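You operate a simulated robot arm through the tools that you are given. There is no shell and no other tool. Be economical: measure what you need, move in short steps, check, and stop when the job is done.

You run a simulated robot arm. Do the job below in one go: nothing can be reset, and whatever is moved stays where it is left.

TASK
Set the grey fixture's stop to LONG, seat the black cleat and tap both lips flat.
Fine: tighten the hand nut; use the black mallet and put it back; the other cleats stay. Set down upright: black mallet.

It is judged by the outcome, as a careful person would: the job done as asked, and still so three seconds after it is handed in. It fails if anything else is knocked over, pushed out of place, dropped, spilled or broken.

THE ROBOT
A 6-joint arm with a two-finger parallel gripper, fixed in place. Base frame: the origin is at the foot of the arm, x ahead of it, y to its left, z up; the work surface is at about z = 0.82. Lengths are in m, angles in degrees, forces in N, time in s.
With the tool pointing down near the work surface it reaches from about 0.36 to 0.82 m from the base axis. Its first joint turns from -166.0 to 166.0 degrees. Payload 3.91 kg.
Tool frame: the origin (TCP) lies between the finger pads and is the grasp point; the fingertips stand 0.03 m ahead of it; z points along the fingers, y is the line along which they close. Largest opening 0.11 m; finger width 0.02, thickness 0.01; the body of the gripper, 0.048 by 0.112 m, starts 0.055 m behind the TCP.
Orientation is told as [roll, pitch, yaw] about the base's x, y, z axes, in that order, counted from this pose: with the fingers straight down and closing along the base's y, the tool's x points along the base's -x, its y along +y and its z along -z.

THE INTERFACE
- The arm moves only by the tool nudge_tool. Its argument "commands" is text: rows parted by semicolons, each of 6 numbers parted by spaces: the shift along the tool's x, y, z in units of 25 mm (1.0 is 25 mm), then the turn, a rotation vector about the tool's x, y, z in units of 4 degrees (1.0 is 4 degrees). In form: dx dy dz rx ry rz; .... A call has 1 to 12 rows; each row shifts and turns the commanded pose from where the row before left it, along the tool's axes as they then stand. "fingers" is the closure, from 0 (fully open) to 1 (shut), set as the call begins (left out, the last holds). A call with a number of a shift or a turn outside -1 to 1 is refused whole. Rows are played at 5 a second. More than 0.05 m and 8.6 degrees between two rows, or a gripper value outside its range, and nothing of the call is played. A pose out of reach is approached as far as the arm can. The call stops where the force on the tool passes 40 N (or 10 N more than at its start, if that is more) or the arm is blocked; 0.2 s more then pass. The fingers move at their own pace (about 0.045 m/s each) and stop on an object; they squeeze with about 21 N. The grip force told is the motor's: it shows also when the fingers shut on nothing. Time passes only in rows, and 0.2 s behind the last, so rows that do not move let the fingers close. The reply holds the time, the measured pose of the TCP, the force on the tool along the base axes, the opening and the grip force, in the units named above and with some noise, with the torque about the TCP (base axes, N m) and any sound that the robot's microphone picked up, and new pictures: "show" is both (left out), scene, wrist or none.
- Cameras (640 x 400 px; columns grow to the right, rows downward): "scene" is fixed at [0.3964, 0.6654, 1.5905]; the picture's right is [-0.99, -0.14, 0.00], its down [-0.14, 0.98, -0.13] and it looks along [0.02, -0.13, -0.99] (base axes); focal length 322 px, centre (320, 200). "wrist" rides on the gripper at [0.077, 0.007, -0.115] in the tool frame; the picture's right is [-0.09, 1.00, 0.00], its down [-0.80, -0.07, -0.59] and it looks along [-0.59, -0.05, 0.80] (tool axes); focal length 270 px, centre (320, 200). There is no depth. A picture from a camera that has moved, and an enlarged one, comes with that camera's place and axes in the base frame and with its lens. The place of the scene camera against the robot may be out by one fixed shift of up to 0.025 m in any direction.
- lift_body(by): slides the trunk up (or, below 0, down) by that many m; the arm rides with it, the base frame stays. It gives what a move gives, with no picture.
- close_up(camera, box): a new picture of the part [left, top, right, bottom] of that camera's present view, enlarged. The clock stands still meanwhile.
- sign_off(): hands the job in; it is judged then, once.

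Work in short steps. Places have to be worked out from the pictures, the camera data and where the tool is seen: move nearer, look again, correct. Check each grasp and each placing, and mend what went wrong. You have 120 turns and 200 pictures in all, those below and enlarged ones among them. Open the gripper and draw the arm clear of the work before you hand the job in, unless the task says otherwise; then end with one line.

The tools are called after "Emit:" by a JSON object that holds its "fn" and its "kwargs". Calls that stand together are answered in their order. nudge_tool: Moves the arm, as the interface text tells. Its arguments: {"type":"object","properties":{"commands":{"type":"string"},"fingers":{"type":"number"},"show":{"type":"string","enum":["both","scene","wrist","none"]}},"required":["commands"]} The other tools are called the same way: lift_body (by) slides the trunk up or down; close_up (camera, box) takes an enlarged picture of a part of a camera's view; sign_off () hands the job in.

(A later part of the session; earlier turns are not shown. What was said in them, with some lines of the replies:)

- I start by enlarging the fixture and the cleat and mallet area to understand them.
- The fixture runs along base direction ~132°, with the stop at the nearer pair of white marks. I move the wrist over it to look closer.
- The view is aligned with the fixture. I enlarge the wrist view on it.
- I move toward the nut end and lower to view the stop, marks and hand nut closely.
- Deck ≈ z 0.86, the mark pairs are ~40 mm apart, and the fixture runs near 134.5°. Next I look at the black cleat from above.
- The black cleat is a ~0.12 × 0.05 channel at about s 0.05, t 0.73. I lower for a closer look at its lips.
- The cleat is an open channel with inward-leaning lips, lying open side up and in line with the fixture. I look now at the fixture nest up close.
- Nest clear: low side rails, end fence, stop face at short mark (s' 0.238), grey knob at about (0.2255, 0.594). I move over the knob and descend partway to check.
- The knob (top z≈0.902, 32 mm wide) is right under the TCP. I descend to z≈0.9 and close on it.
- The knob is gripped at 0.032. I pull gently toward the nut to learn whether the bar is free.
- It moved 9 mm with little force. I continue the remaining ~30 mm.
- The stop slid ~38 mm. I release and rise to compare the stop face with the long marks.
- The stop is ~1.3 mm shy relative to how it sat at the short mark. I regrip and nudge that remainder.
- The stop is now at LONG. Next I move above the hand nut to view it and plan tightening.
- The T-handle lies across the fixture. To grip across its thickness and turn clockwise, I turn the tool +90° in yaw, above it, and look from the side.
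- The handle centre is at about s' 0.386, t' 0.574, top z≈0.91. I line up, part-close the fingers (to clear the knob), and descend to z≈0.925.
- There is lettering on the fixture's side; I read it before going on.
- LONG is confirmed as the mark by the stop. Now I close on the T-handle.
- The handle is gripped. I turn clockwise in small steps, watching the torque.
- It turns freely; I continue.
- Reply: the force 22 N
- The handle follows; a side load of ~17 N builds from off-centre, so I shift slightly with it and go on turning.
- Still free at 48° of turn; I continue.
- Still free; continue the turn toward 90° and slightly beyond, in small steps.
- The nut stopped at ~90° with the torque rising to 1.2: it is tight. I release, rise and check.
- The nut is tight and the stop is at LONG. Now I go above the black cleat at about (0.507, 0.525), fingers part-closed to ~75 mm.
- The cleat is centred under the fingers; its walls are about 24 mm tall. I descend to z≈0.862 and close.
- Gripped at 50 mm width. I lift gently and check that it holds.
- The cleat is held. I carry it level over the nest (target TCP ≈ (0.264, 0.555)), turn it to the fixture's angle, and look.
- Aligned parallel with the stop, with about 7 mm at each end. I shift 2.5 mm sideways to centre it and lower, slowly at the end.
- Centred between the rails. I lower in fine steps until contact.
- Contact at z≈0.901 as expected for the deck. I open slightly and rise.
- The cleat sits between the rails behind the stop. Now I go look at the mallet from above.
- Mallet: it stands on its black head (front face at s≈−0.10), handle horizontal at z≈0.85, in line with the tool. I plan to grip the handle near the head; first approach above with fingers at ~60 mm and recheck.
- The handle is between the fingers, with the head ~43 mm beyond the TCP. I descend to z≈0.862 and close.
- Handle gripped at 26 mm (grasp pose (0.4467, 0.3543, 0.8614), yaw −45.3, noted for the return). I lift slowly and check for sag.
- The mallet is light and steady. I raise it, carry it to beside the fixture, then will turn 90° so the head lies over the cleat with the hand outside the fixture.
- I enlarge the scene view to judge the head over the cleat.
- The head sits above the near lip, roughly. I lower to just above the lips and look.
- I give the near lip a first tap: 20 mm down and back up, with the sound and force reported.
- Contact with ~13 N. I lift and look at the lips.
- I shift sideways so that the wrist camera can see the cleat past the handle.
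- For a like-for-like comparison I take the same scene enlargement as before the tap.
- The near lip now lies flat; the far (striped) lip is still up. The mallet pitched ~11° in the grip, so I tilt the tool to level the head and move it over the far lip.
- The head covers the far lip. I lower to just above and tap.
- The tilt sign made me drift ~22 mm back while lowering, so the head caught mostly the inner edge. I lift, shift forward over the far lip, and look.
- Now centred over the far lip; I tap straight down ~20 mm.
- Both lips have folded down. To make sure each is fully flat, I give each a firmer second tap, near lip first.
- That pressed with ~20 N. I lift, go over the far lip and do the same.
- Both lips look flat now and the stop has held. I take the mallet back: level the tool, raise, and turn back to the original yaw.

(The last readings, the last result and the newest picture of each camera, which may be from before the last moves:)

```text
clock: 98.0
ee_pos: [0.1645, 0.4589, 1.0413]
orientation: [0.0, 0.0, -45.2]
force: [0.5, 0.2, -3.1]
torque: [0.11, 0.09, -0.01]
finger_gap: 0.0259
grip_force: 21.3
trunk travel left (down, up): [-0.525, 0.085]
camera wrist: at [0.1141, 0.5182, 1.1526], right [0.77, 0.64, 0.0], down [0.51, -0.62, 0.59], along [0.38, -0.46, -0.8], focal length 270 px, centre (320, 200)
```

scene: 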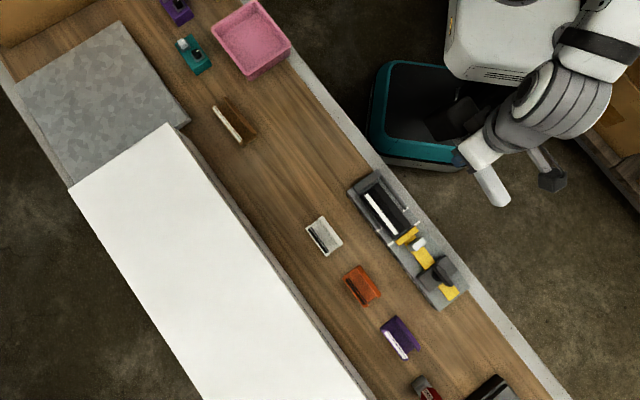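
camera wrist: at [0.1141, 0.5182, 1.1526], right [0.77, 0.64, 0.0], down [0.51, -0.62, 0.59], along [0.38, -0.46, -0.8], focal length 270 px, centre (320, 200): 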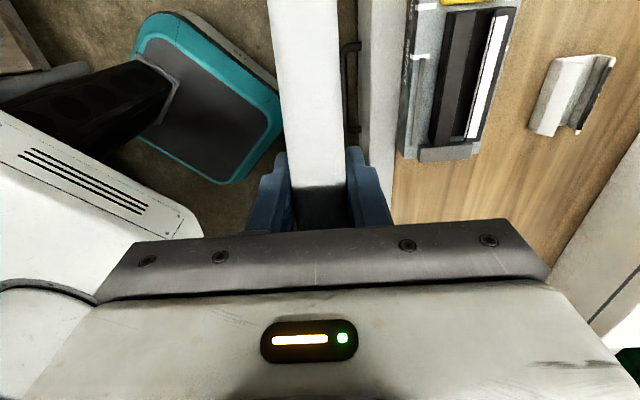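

This view shows the cleat past the handle; I enlarge it to check the lips.

Emit:
{"fn": "close_up", "kwargs": {"camera": "wrist", "box": [390, 0, 540, 170]}}

```text
2.35 times, centred on (465, 85) of wrist
camera zoom: at [0.1141, 0.5182, 1.1526], right [0.77, 0.64, 0.0], down [0.51, -0.62, 0.59], along [0.38, -0.46, -0.8], focal length 636 px, centre (-21, 471)
```

zoom: 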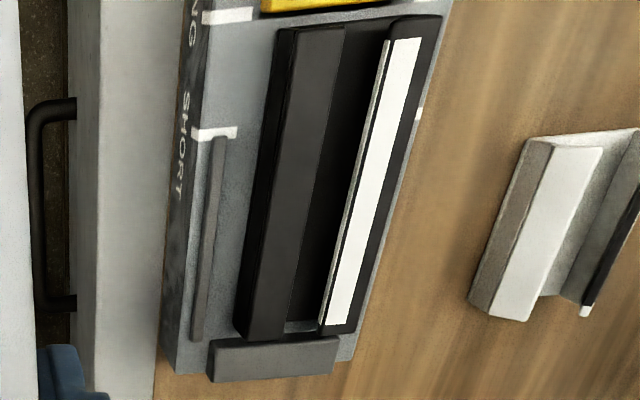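

Both lips lie flat inward and the cleat is between fence and stop. I carry the mallet back over its spot.

Emit:
{"fn": "nudge_tool", "kwargs": {"commands": "-0.99 0.462 0 0 0 0;-0.99 0.462 0 0 0 0;-0.99 0.462 0 0 0 0;-0.99 0.462 0 0 0 0;-0.99 0.462 0 0 0 0;-0.99 0.462 0 0 0 0;-0.99 0.462 0 0 0 0;-0.99 0.462 0 0 0 0;-0.99 0.462 0 0 0 0;-0.99 0.462 0 0 0 0;-0.99 0.462 0 0 0 0;0 0 0 0 0 0", "show": "none"}}

Emit:
{"fn": "nudge_tool", "kwargs": {"commands": "0 0 1 0 0 0;0 0 1 0 0 0;0 0 1 0 0 0;0 0 0 0 1 0;0 0 0 0 1 0;0 0 0 0 1 0;0 0 0 0 1 0;0 0 0 0 0 0", "show": "both"}}

Emit:
{"fn": "close_up", "kwargs": {"camera": "scene", "box": [260, 50, 400, 190]}}

```text
clock: 100.6
ee_pos: [0.4481, 0.3559, 1.042]
orientation: [0.0, -0.1, -45.3]
force: [-0.3, 0.8, -2.4]
torque: [0.08, 0.11, 0.0]
finger_gap: 0.0259
grip_force: 21.1
trunk travel left (down, up): [-0.525, 0.085]
```

```text
clock: 102.4
ee_pos: [0.4469, 0.3559, 0.9643]
orientation: [0.0, 16.1, -45.2]
force: [0.1, -0.9, -1.6]
torque: [0.11, 0.07, -0.02]
finger_gap: 0.026
grip_force: 21.0
trunk travel left (down, up): [-0.525, 0.085]
camera wrist: at [0.4213, 0.3898, 1.0942], right [0.77, 0.64, -0.02], down [0.61, -0.71, 0.35], along [0.21, -0.28, -0.94], focal length 270 px, centre (320, 200)
```

scene: 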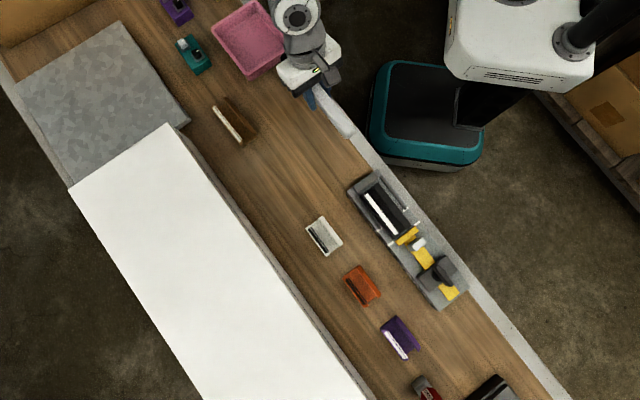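
wrist: 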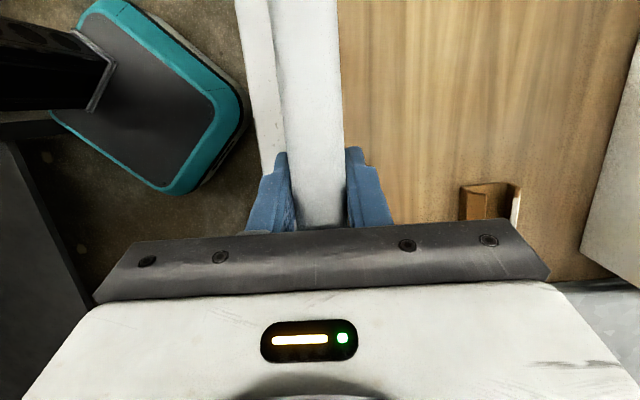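

```text
2.86 times, centred on (330, 120) of scene
camera zoom: at [0.3964, 0.6654, 1.5905], right [-0.99, -0.14, 0.0], down [-0.14, 0.98, -0.13], along [0.02, -0.13, -0.99], focal length 920 px, centre (291, 429)
```

zoom: 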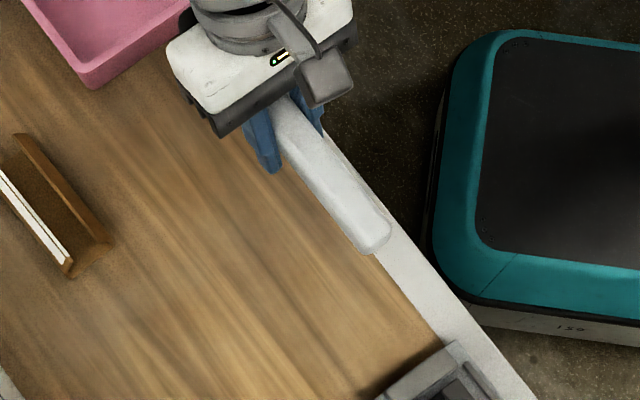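

The handle looks level again. I lower vertically to just above the bench.

Emit:
{"fn": "nudge_tool", "kwargs": {"commands": "-0.276 0 0.961 0 0 0;-0.276 0 0.961 0 0 0;-0.276 0 0.961 0 0 0;-0.14 0 0.48 0 0 0;0 0 0 0 0 0", "show": "none"}}

Emit:
{"fn": "nudge_tool", "kwargs": {"commands": "-0.04 0 0.14 0 0 0;-0.04 0 0.14 0 0 0;0 0 0 0 0 0", "show": "wrist"}}

```text
clock: 103.6
ee_pos: [0.4469, 0.3555, 0.8755]
orientation: [0.1, 16.0, -45.2]
force: [-0.3, 0.4, -2.3]
torque: [0.09, 0.11, 0.0]
finger_gap: 0.0261
grip_force: 21.0
trunk travel left (down, up): [-0.525, 0.085]
```

```text
clock: 104.4
ee_pos: [0.4475, 0.3552, 0.8681]
orientation: [0.0, 15.9, -45.2]
force: [0.0, -1.1, -2.9]
torque: [0.12, 0.11, -0.01]
finger_gap: 0.026
grip_force: 21.2
trunk travel left (down, up): [-0.525, 0.085]
camera wrist: at [0.4212, 0.3892, 0.9986], right [0.77, 0.64, -0.02], down [0.61, -0.71, 0.35], along [0.21, -0.28, -0.94], focal length 270 px, centre (320, 200)
```

wrist: 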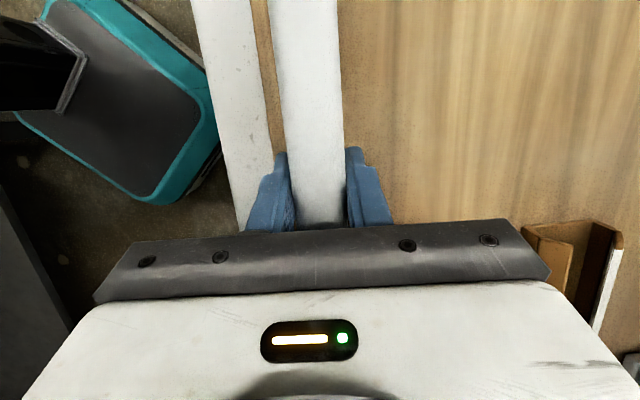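

No contact yet; I continue down in 2.5 mm steps until the bench pushes back.

Emit:
{"fn": "nudge_tool", "kwargs": {"commands": "-0.03 0 0.1 0 0 0;-0.03 0 0.1 0 0 0;0 0 0 0 0 0", "show": "none"}}

Emit:
{"fn": "nudge_tool", "kwargs": {"commands": "-0.03 0 0.1 0 0 0;0 0 0 0 0 0", "show": "none"}}

```text
clock: 105.2
ee_pos: [0.4475, 0.3549, 0.8641]
orientation: [0.0, 16.0, -45.2]
force: [-1.2, -0.7, -1.9]
torque: [0.1, 0.08, 0.02]
finger_gap: 0.0257
grip_force: 21.0
trunk travel left (down, up): [-0.525, 0.085]
```

```text
clock: 105.8
ee_pos: [0.4464, 0.3552, 0.8604]
orientation: [0.0, 16.0, -45.2]
force: [-1.3, -0.1, 3.5]
torque: [-0.38, -0.17, -0.05]
finger_gap: 0.0257
grip_force: 20.8
trunk travel left (down, up): [-0.525, 0.085]
```

Contact at z≈0.860. One small further press lets the head settle flat.

Emit:
{"fn": "nudge_tool", "kwargs": {"commands": "-0.02 0 0.08 0 0 0;0 0 0 0 0 0;0 0 0 0 0 0", "show": "none"}}

```text
clock: 106.6
ee_pos: [0.4455, 0.356, 0.8605]
orientation: [0.2, 16.0, -45.1]
force: [-4.1, 0.0, 15.9]
torque: [-1.14, -0.93, -0.16]
finger_gap: 0.0257
grip_force: 20.9
trunk travel left (down, up): [-0.525, 0.085]
```

The reaction acts at the far head edge (~82 mm out), so the tool is tilted slightly too much. I reduce the tilt a little.

Emit:
{"fn": "nudge_tool", "kwargs": {"commands": "0 0 -0.04 0 -0.4 0;0 0 0 0 -0.4 0;0 0 0 0 0 0", "show": "none"}}

```text
clock: 107.4
ee_pos: [0.4485, 0.3554, 0.8605]
orientation: [-0.1, 12.8, -45.1]
force: [-0.8, 0.0, -2.9]
torque: [0.09, 0.09, 0.02]
finger_gap: 0.0259
grip_force: 20.7
trunk travel left (down, up): [-0.525, 0.085]
```

Off the bench now, tilt 12.8°. I lower in fine steps again to see where the reaction acts.

Emit:
{"fn": "nudge_tool", "kwargs": {"commands": "-0.02 0 0.08 0 0 0;0 0 0 0 0 0", "show": "none"}}

Emit:
{"fn": "nudge_tool", "kwargs": {"commands": "-0.02 0 0.08 0 0 0;0 0 0 0 0 0", "show": "none"}}

```text
clock: 108.0
ee_pos: [0.4482, 0.3554, 0.8581]
orientation: [0.0, 12.8, -45.2]
force: [0.0, 0.2, -2.6]
torque: [0.13, 0.07, 0.04]
finger_gap: 0.026
grip_force: 20.9
trunk travel left (down, up): [-0.525, 0.085]
```

```text
clock: 108.6
ee_pos: [0.4462, 0.3549, 0.8581]
orientation: [0.1, 12.8, -45.2]
force: [-0.1, -1.0, 9.2]
torque: [-0.43, -0.06, 0.01]
finger_gap: 0.026
grip_force: 20.9
trunk travel left (down, up): [-0.525, 0.085]
```

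The reaction now acts mid-head: it is flat on the bench. I open the fingers and stay still.

Emit:
{"fn": "nudge_tool", "kwargs": {"commands": "0 0 -0.03 0 0 0;0 0 0 0 0 0;0 0 0 0 0 0;0 0 0 0 0 0", "fingers": 0.45, "show": "wrist"}}

```text
clock: 109.6
ee_pos: [0.4476, 0.3549, 0.8577]
orientation: [0.0, 12.8, -45.2]
force: [2.9, 0.1, 9.4]
torque: [-0.36, -0.25, 0.1]
finger_gap: 0.0607
grip_force: 0.0
trunk travel left (down, up): [-0.525, 0.085]
camera wrist: at [0.4166, 0.3947, 0.985], right [0.77, 0.64, -0.02], down [0.59, -0.7, 0.4], along [0.24, -0.32, -0.92], focal length 270 px, centre (320, 200)
```

wrist: 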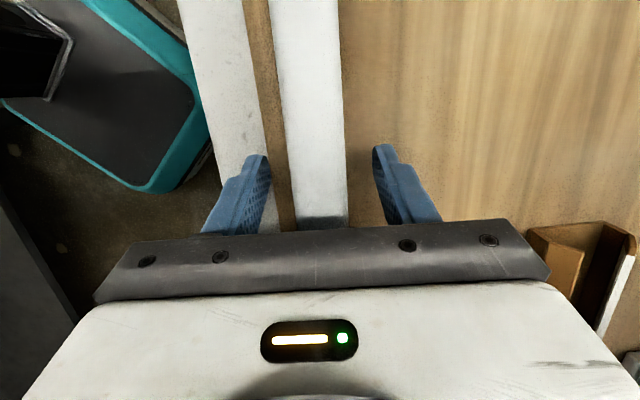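

A residual 9 N with the fingers open means the gripper body is touching the head. I raise slowly, straight up with slight retreat along the handle.

Emit:
{"fn": "nudge_tool", "kwargs": {"commands": "0.1 0 -0.2 0 0 0;0.25 0 -0.6 0 0 0;0.25 0 -0.9 0 0 0;0.25 0 -0.9 0 0 0;0.25 0 -0.9 0 0 0;0 0 0 0 0 0", "show": "both"}}

Emit:
{"fn": "close_up", "kwargs": {"camera": "wrist", "box": [200, 0, 440, 230]}}

```text
clock: 111.0
ee_pos: [0.4423, 0.3604, 0.9509]
orientation: [0.0, 12.7, -45.2]
force: [-0.1, -0.3, 0.0]
torque: [-0.01, -0.01, -0.05]
finger_gap: 0.061
grip_force: 0.1
trunk travel left (down, up): [-0.525, 0.085]
camera wrist: at [0.4115, 0.3985, 1.0775], right [0.77, 0.64, -0.02], down [0.59, -0.7, 0.4], along [0.24, -0.32, -0.92], focal length 270 px, centre (320, 200)
```

scene: 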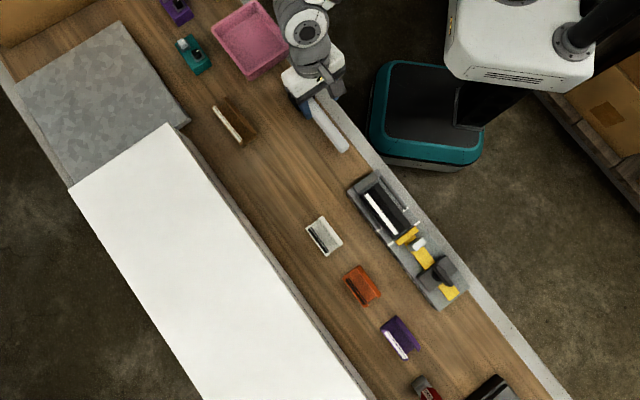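
wrist: 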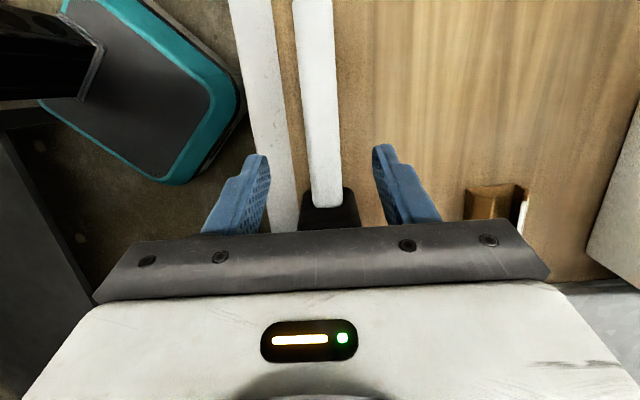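

```text
1.74 times, centred on (320, 115) of wrist
camera zoom: at [0.4115, 0.3985, 1.0775], right [0.77, 0.64, -0.02], down [0.59, -0.7, 0.4], along [0.24, -0.32, -0.92], focal length 470 px, centre (320, 348)
```

zoom: 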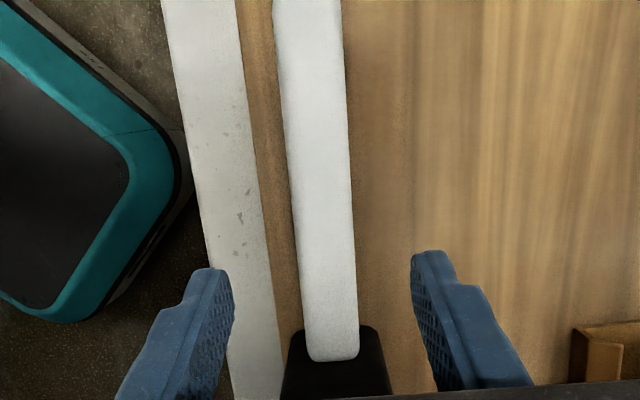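

The mallet stands in its spot. I level the tool, rise and return over the fixture for a last inspection.

Emit:
{"fn": "nudge_tool", "kwargs": {"commands": "0 0 -0.8 0 -1 0;0 0 -0.8 0 -1 0;0 0 0 0 -1 0;0 0 0 0 -0.2 0;1 0.05 0 0 0 0;1 0.05 0 0 0 0;1 0.05 0 0 0 0;1 0.05 0 0 0 0;1 0.05 0 0 0 0;1 0.05 0 0 0 0;1 0.05 0 0 0 0;1 0.05 0 0 0 0", "show": "none"}}

Emit:
{"fn": "nudge_tool", "kwargs": {"commands": "1 0 0 0 0 0;1 0 0 0 0 0;1 0 0 0 0 0;1 0 0 0 0 0;1 0 0 0 0 0;0 0 0 0 0 0", "show": "both"}}

Emit:
{"fn": "close_up", "kwargs": {"camera": "wrist", "box": [220, 20, 420, 220]}}

Emit:
{"fn": "close_up", "kwargs": {"camera": "scene", "box": [200, 60, 360, 260]}}

```text
clock: 113.6
ee_pos: [0.3122, 0.5051, 0.9918]
orientation: [-0.1, 0.0, -45.2]
force: [0.0, -0.2, 0.2]
torque: [0.02, -0.01, 0.0]
finger_gap: 0.0604
grip_force: 0.0
trunk travel left (down, up): [-0.525, 0.085]
```

```text
clock: 115.0
ee_pos: [0.2253, 0.5915, 0.9895]
orientation: [-0.1, 0.0, -45.3]
force: [-0.4, 0.3, 0.5]
torque: [0.04, 0.01, 0.0]
finger_gap: 0.0604
grip_force: 0.1
trunk travel left (down, up): [-0.525, 0.085]
camera wrist: at [0.1746, 0.6503, 1.1019], right [0.77, 0.64, 0.0], down [0.51, -0.62, 0.59], along [0.38, -0.46, -0.8], focal length 270 px, centre (320, 200)
```

scene: 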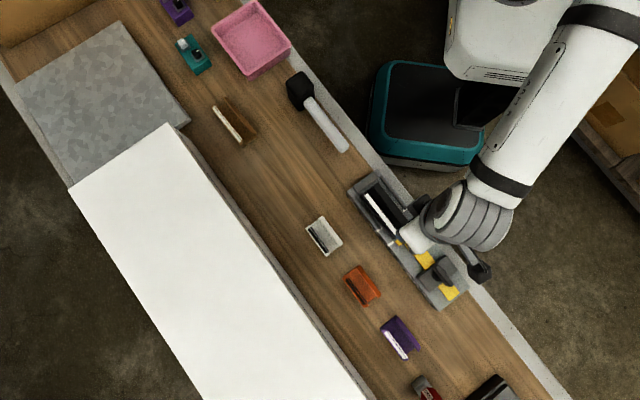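
wrist: 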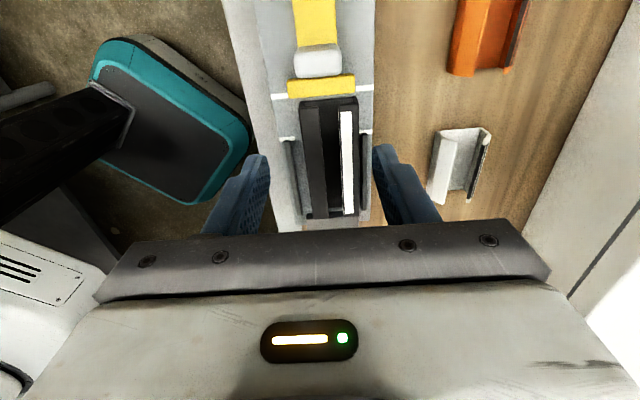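

```text
2.00 times, centred on (320, 120) of wrist
camera zoom: at [0.1746, 0.6503, 1.1019], right [0.77, 0.64, 0.0], down [0.51, -0.62, 0.59], along [0.38, -0.46, -0.8], focal length 541 px, centre (320, 360)
```

zoom: 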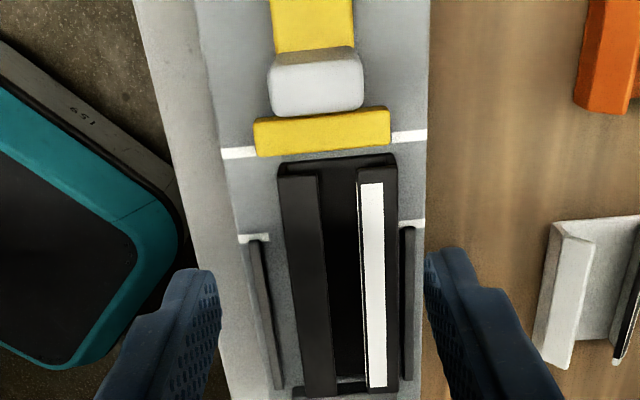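

```text
2.00 times, centred on (280, 160) of scene
camera zoom: at [0.3964, 0.6654, 1.5905], right [-0.99, -0.14, 0.0], down [-0.14, 0.98, -0.13], along [0.02, -0.13, -0.99], focal length 644 px, centre (400, 280)
```

zoom: 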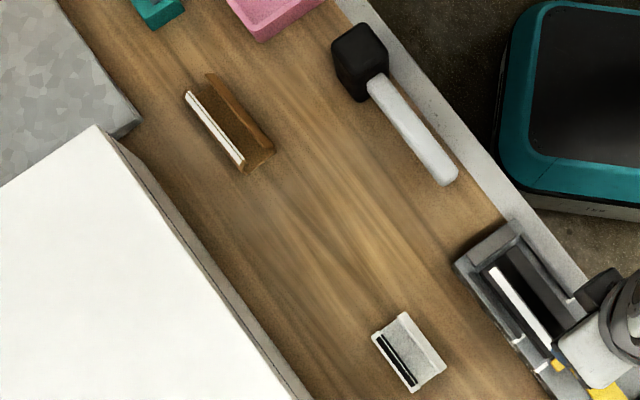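

Mallet is back as it was. I enlarge the cleat's stop end to confirm both lips are level.

Emit:
{"fn": "close_up", "kwargs": {"camera": "wrist", "box": [285, 70, 375, 150]}}

Emit:
{"fn": "close_up", "kwargs": {"camera": "wrist", "box": [285, 150, 375, 230]}}

```text
5.00 times, centred on (330, 110) of wrist
camera zoom: at [0.1746, 0.6503, 1.1019], right [0.77, 0.64, 0.0], down [0.51, -0.62, 0.59], along [0.38, -0.46, -0.8], focal length 1351 px, centre (270, 650)
```

zoom: 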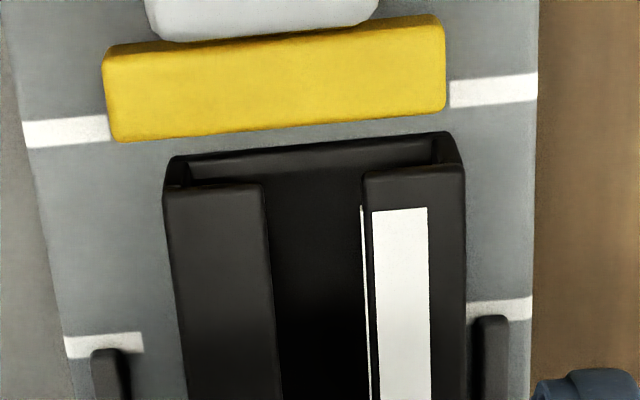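

```text
5.00 times, centred on (330, 190) of wrist
camera zoom: at [0.1746, 0.6503, 1.1019], right [0.77, 0.64, 0.0], down [0.51, -0.62, 0.59], along [0.38, -0.46, -0.8], focal length 1351 px, centre (270, 250)
```

zoom: 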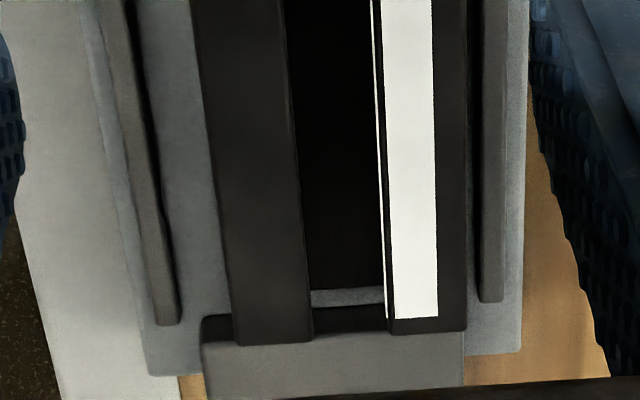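

The far lip reads level; the near lip may still be a few degrees up. I use the closed fingertips as a probe/press on its inner edge, reading the height at contact.

Emit:
{"fn": "nudge_tool", "kwargs": {"commands": "-1 -0.14 0 0 0 0;-1 0 0 0 0 0;-0.1 0 0 0 0 0;0 0 1 0 0 0;0 0 1 0 0 0;0 0 0.7 0 0 0;0 0 0 0 0 0", "fingers": 1, "show": "wrist"}}

```text
clock: 116.6
ee_pos: [0.2592, 0.5523, 0.9193]
orientation: [-0.1, 0.0, -45.2]
force: [-0.4, 0.8, -0.2]
torque: [0.01, 0.0, 0.02]
finger_gap: 0.0002
grip_force: 20.6
trunk travel left (down, up): [-0.525, 0.085]
camera wrist: at [0.2095, 0.6112, 1.032], right [0.77, 0.64, 0.0], down [0.51, -0.62, 0.59], along [0.38, -0.46, -0.8], focal length 270 px, centre (320, 200)
```

wrist: 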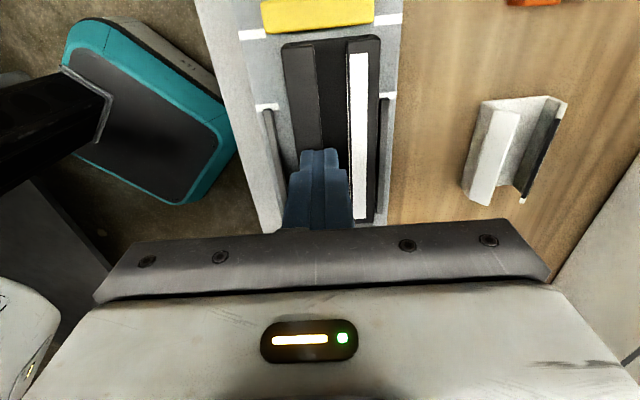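

The closed fingers are over the near lip's inner part. I step down 2 mm at a time, watching for contact.

Emit:
{"fn": "nudge_tool", "kwargs": {"commands": "0 0 0.1 0 0 0;0 0 0.1 0 0 0;0 0 0.08 0 0 0;0 0 0 0 0 0", "show": "none"}}

Emit:
{"fn": "nudge_tool", "kwargs": {"commands": "0 0 0.08 0 0 0;0 0 0 0 0 0", "show": "none"}}

Emit:
{"fn": "nudge_tool", "kwargs": {"commands": "0 0 0.08 0 0 0;0 0 0 0 0 0", "show": "none"}}

```text
clock: 117.6
ee_pos: [0.2597, 0.5528, 0.9143]
orientation: [0.1, 0.1, -45.2]
force: [0.0, 0.0, 0.4]
torque: [0.02, 0.01, -0.01]
finger_gap: 0.0
grip_force: 20.7
trunk travel left (down, up): [-0.525, 0.085]
```

```text
clock: 118.2
ee_pos: [0.2588, 0.5526, 0.9123]
orientation: [0.1, -0.1, -45.2]
force: [0.5, -1.1, 6.8]
torque: [-0.03, 0.0, -0.02]
finger_gap: 0.0
grip_force: 20.9
trunk travel left (down, up): [-0.525, 0.085]
```

```text
clock: 118.8
ee_pos: [0.2601, 0.5532, 0.9113]
orientation: [0.1, 0.1, -45.2]
force: [0.9, -3.4, 21.0]
torque: [-0.12, -0.01, -0.03]
finger_gap: 0.0001
grip_force: 20.9
trunk travel left (down, up): [-0.525, 0.085]
```

It is stiff at z≈0.912. I press a little more (~33 N), then probe the far lip for comparison.

Emit:
{"fn": "nudge_tool", "kwargs": {"commands": "0 0 0.07 0 0 0;0 0 0 0 0 0", "show": "none"}}

Emit:
{"fn": "nudge_tool", "kwargs": {"commands": "0 0 -0.43 0 0 0;0 0.85 0 0 0 0;0 0 0.1 0 0 0;0 0 0.02 0 0 0;0 0 0 0 0 0", "show": "wrist"}}

Emit:
{"fn": "nudge_tool", "kwargs": {"commands": "0 0 0.08 0 0 0;0 0 0 0 0 0", "show": "none"}}

Emit:
{"fn": "nudge_tool", "kwargs": {"commands": "0 0 0.08 0 0 0;0 0 0 0 0 0", "show": "none"}}

```text
clock: 119.4
ee_pos: [0.2596, 0.5523, 0.9121]
orientation: [0.3, 0.2, -45.2]
force: [1.6, 2.0, 37.5]
torque: [-0.04, -0.06, -0.01]
finger_gap: 0.0001
grip_force: 21.6
trunk travel left (down, up): [-0.525, 0.085]
```

```text
clock: 120.6
ee_pos: [0.2748, 0.5677, 0.9151]
orientation: [0.0, 0.0, -45.3]
force: [-0.6, 0.0, 0.1]
torque: [0.02, -0.01, -0.02]
finger_gap: 0.0004
grip_force: 21.2
trunk travel left (down, up): [-0.525, 0.085]
camera wrist: at [0.2252, 0.6264, 1.0278], right [0.77, 0.64, 0.0], down [0.51, -0.62, 0.59], along [0.38, -0.46, -0.8], focal length 270 px, centre (320, 200)
```

wrist: 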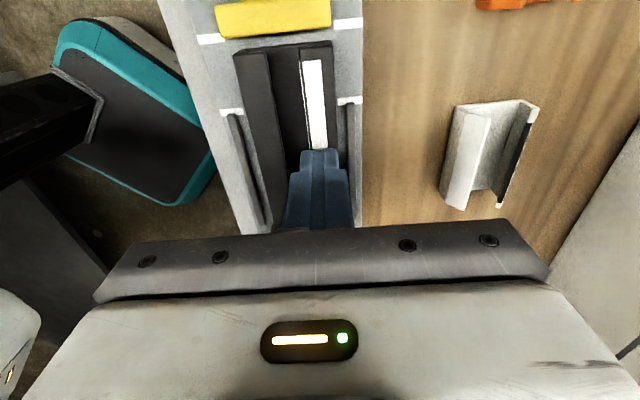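

```text
clock: 121.2
ee_pos: [0.2748, 0.5677, 0.913]
orientation: [0.0, 0.0, -45.3]
force: [1.2, -0.7, 0.0]
torque: [-0.03, 0.0, 0.02]
finger_gap: 0.0001
grip_force: 20.9
trunk travel left (down, up): [-0.525, 0.085]
```

```text
clock: 121.8
ee_pos: [0.276, 0.568, 0.9116]
orientation: [0.0, 0.1, -45.2]
force: [-1.4, 0.5, 3.5]
torque: [0.0, -0.01, 0.04]
finger_gap: 0.0
grip_force: 21.0
trunk travel left (down, up): [-0.525, 0.085]
```

Both lips contact at the same height (z≈0.912) and don't yield at 37 N: both are flat. I rise, open and draw the arm clear.

Emit:
{"fn": "nudge_tool", "kwargs": {"commands": "0 0 -1 0 0 0;0 0 -1 0 0 0;0 0 -1 0 0 0;0 0 -1 0 0 0;0 -1 -1 0 0 0;0.3 -1 -1 0 0 0;0.5 -1 0 0 0 0;0.5 -1 0 0 0 0;0.5 -1 0 0 0 0;0.5 -1 0 0 0 0;0.5 -1 0 0 0 0;0 0 0 0 0 0", "fingers": 0, "show": "both"}}

Emit:
{"fn": "close_up", "kwargs": {"camera": "scene", "box": [340, 160, 480, 310]}}

```text
clock: 124.4
ee_pos: [0.1017, 0.4944, 1.0633]
orientation: [0.0, 0.0, -45.1]
force: [-0.5, 0.2, -0.5]
torque: [0.01, 0.02, 0.01]
finger_gap: 0.11
grip_force: 0.0
trunk travel left (down, up): [-0.525, 0.085]
camera wrist: at [0.0514, 0.5526, 1.1759], right [0.77, 0.64, 0.0], down [0.51, -0.62, 0.59], along [0.38, -0.46, -0.8], focal length 270 px, centre (320, 200)
```

scene: 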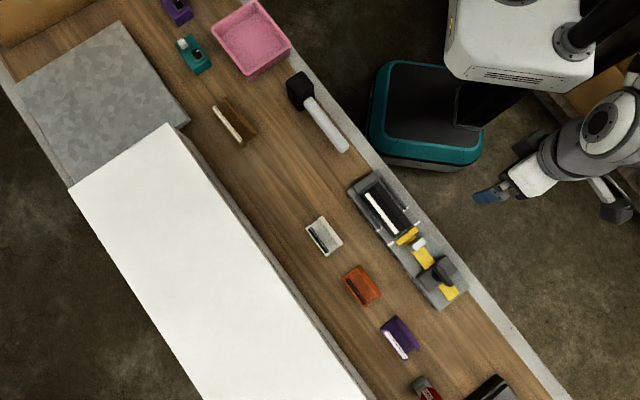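
wrist: 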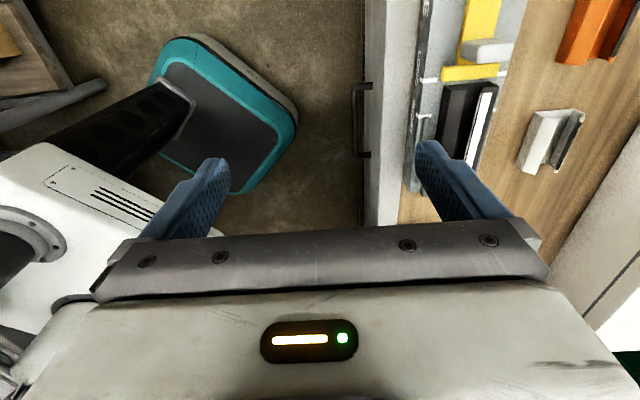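

```text
2.67 times, centred on (410, 235) of scene
camera zoom: at [0.3964, 0.6654, 1.5905], right [-0.99, -0.14, 0.0], down [-0.14, 0.98, -0.13], along [0.02, -0.13, -0.99], focal length 858 px, centre (80, 107)
```

zoom: 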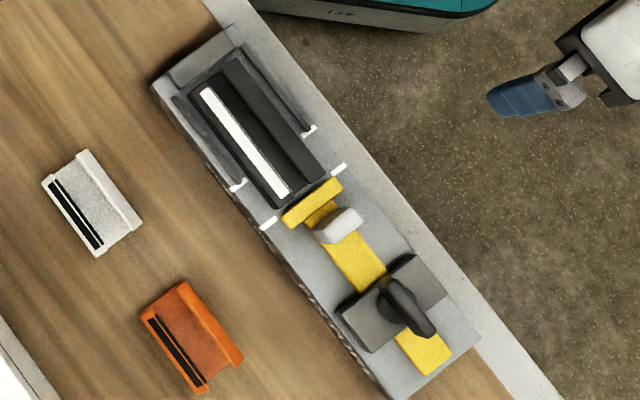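

The stop is at LONG, the nut is tight, the cleat is seated with both lips flat, and the mallet stands back in its spot. The other cleats are untouched and the arm is clear, so I hand in.

Emit:
{"fn": "sign_off", "kwargs": {}}

```text
The job is handed in.
```

The job is handed in: the stop is at LONG with the hand nut tight, the black cleat is in the nest with both lips tapped flat, and the black mallet is back upright in its place.
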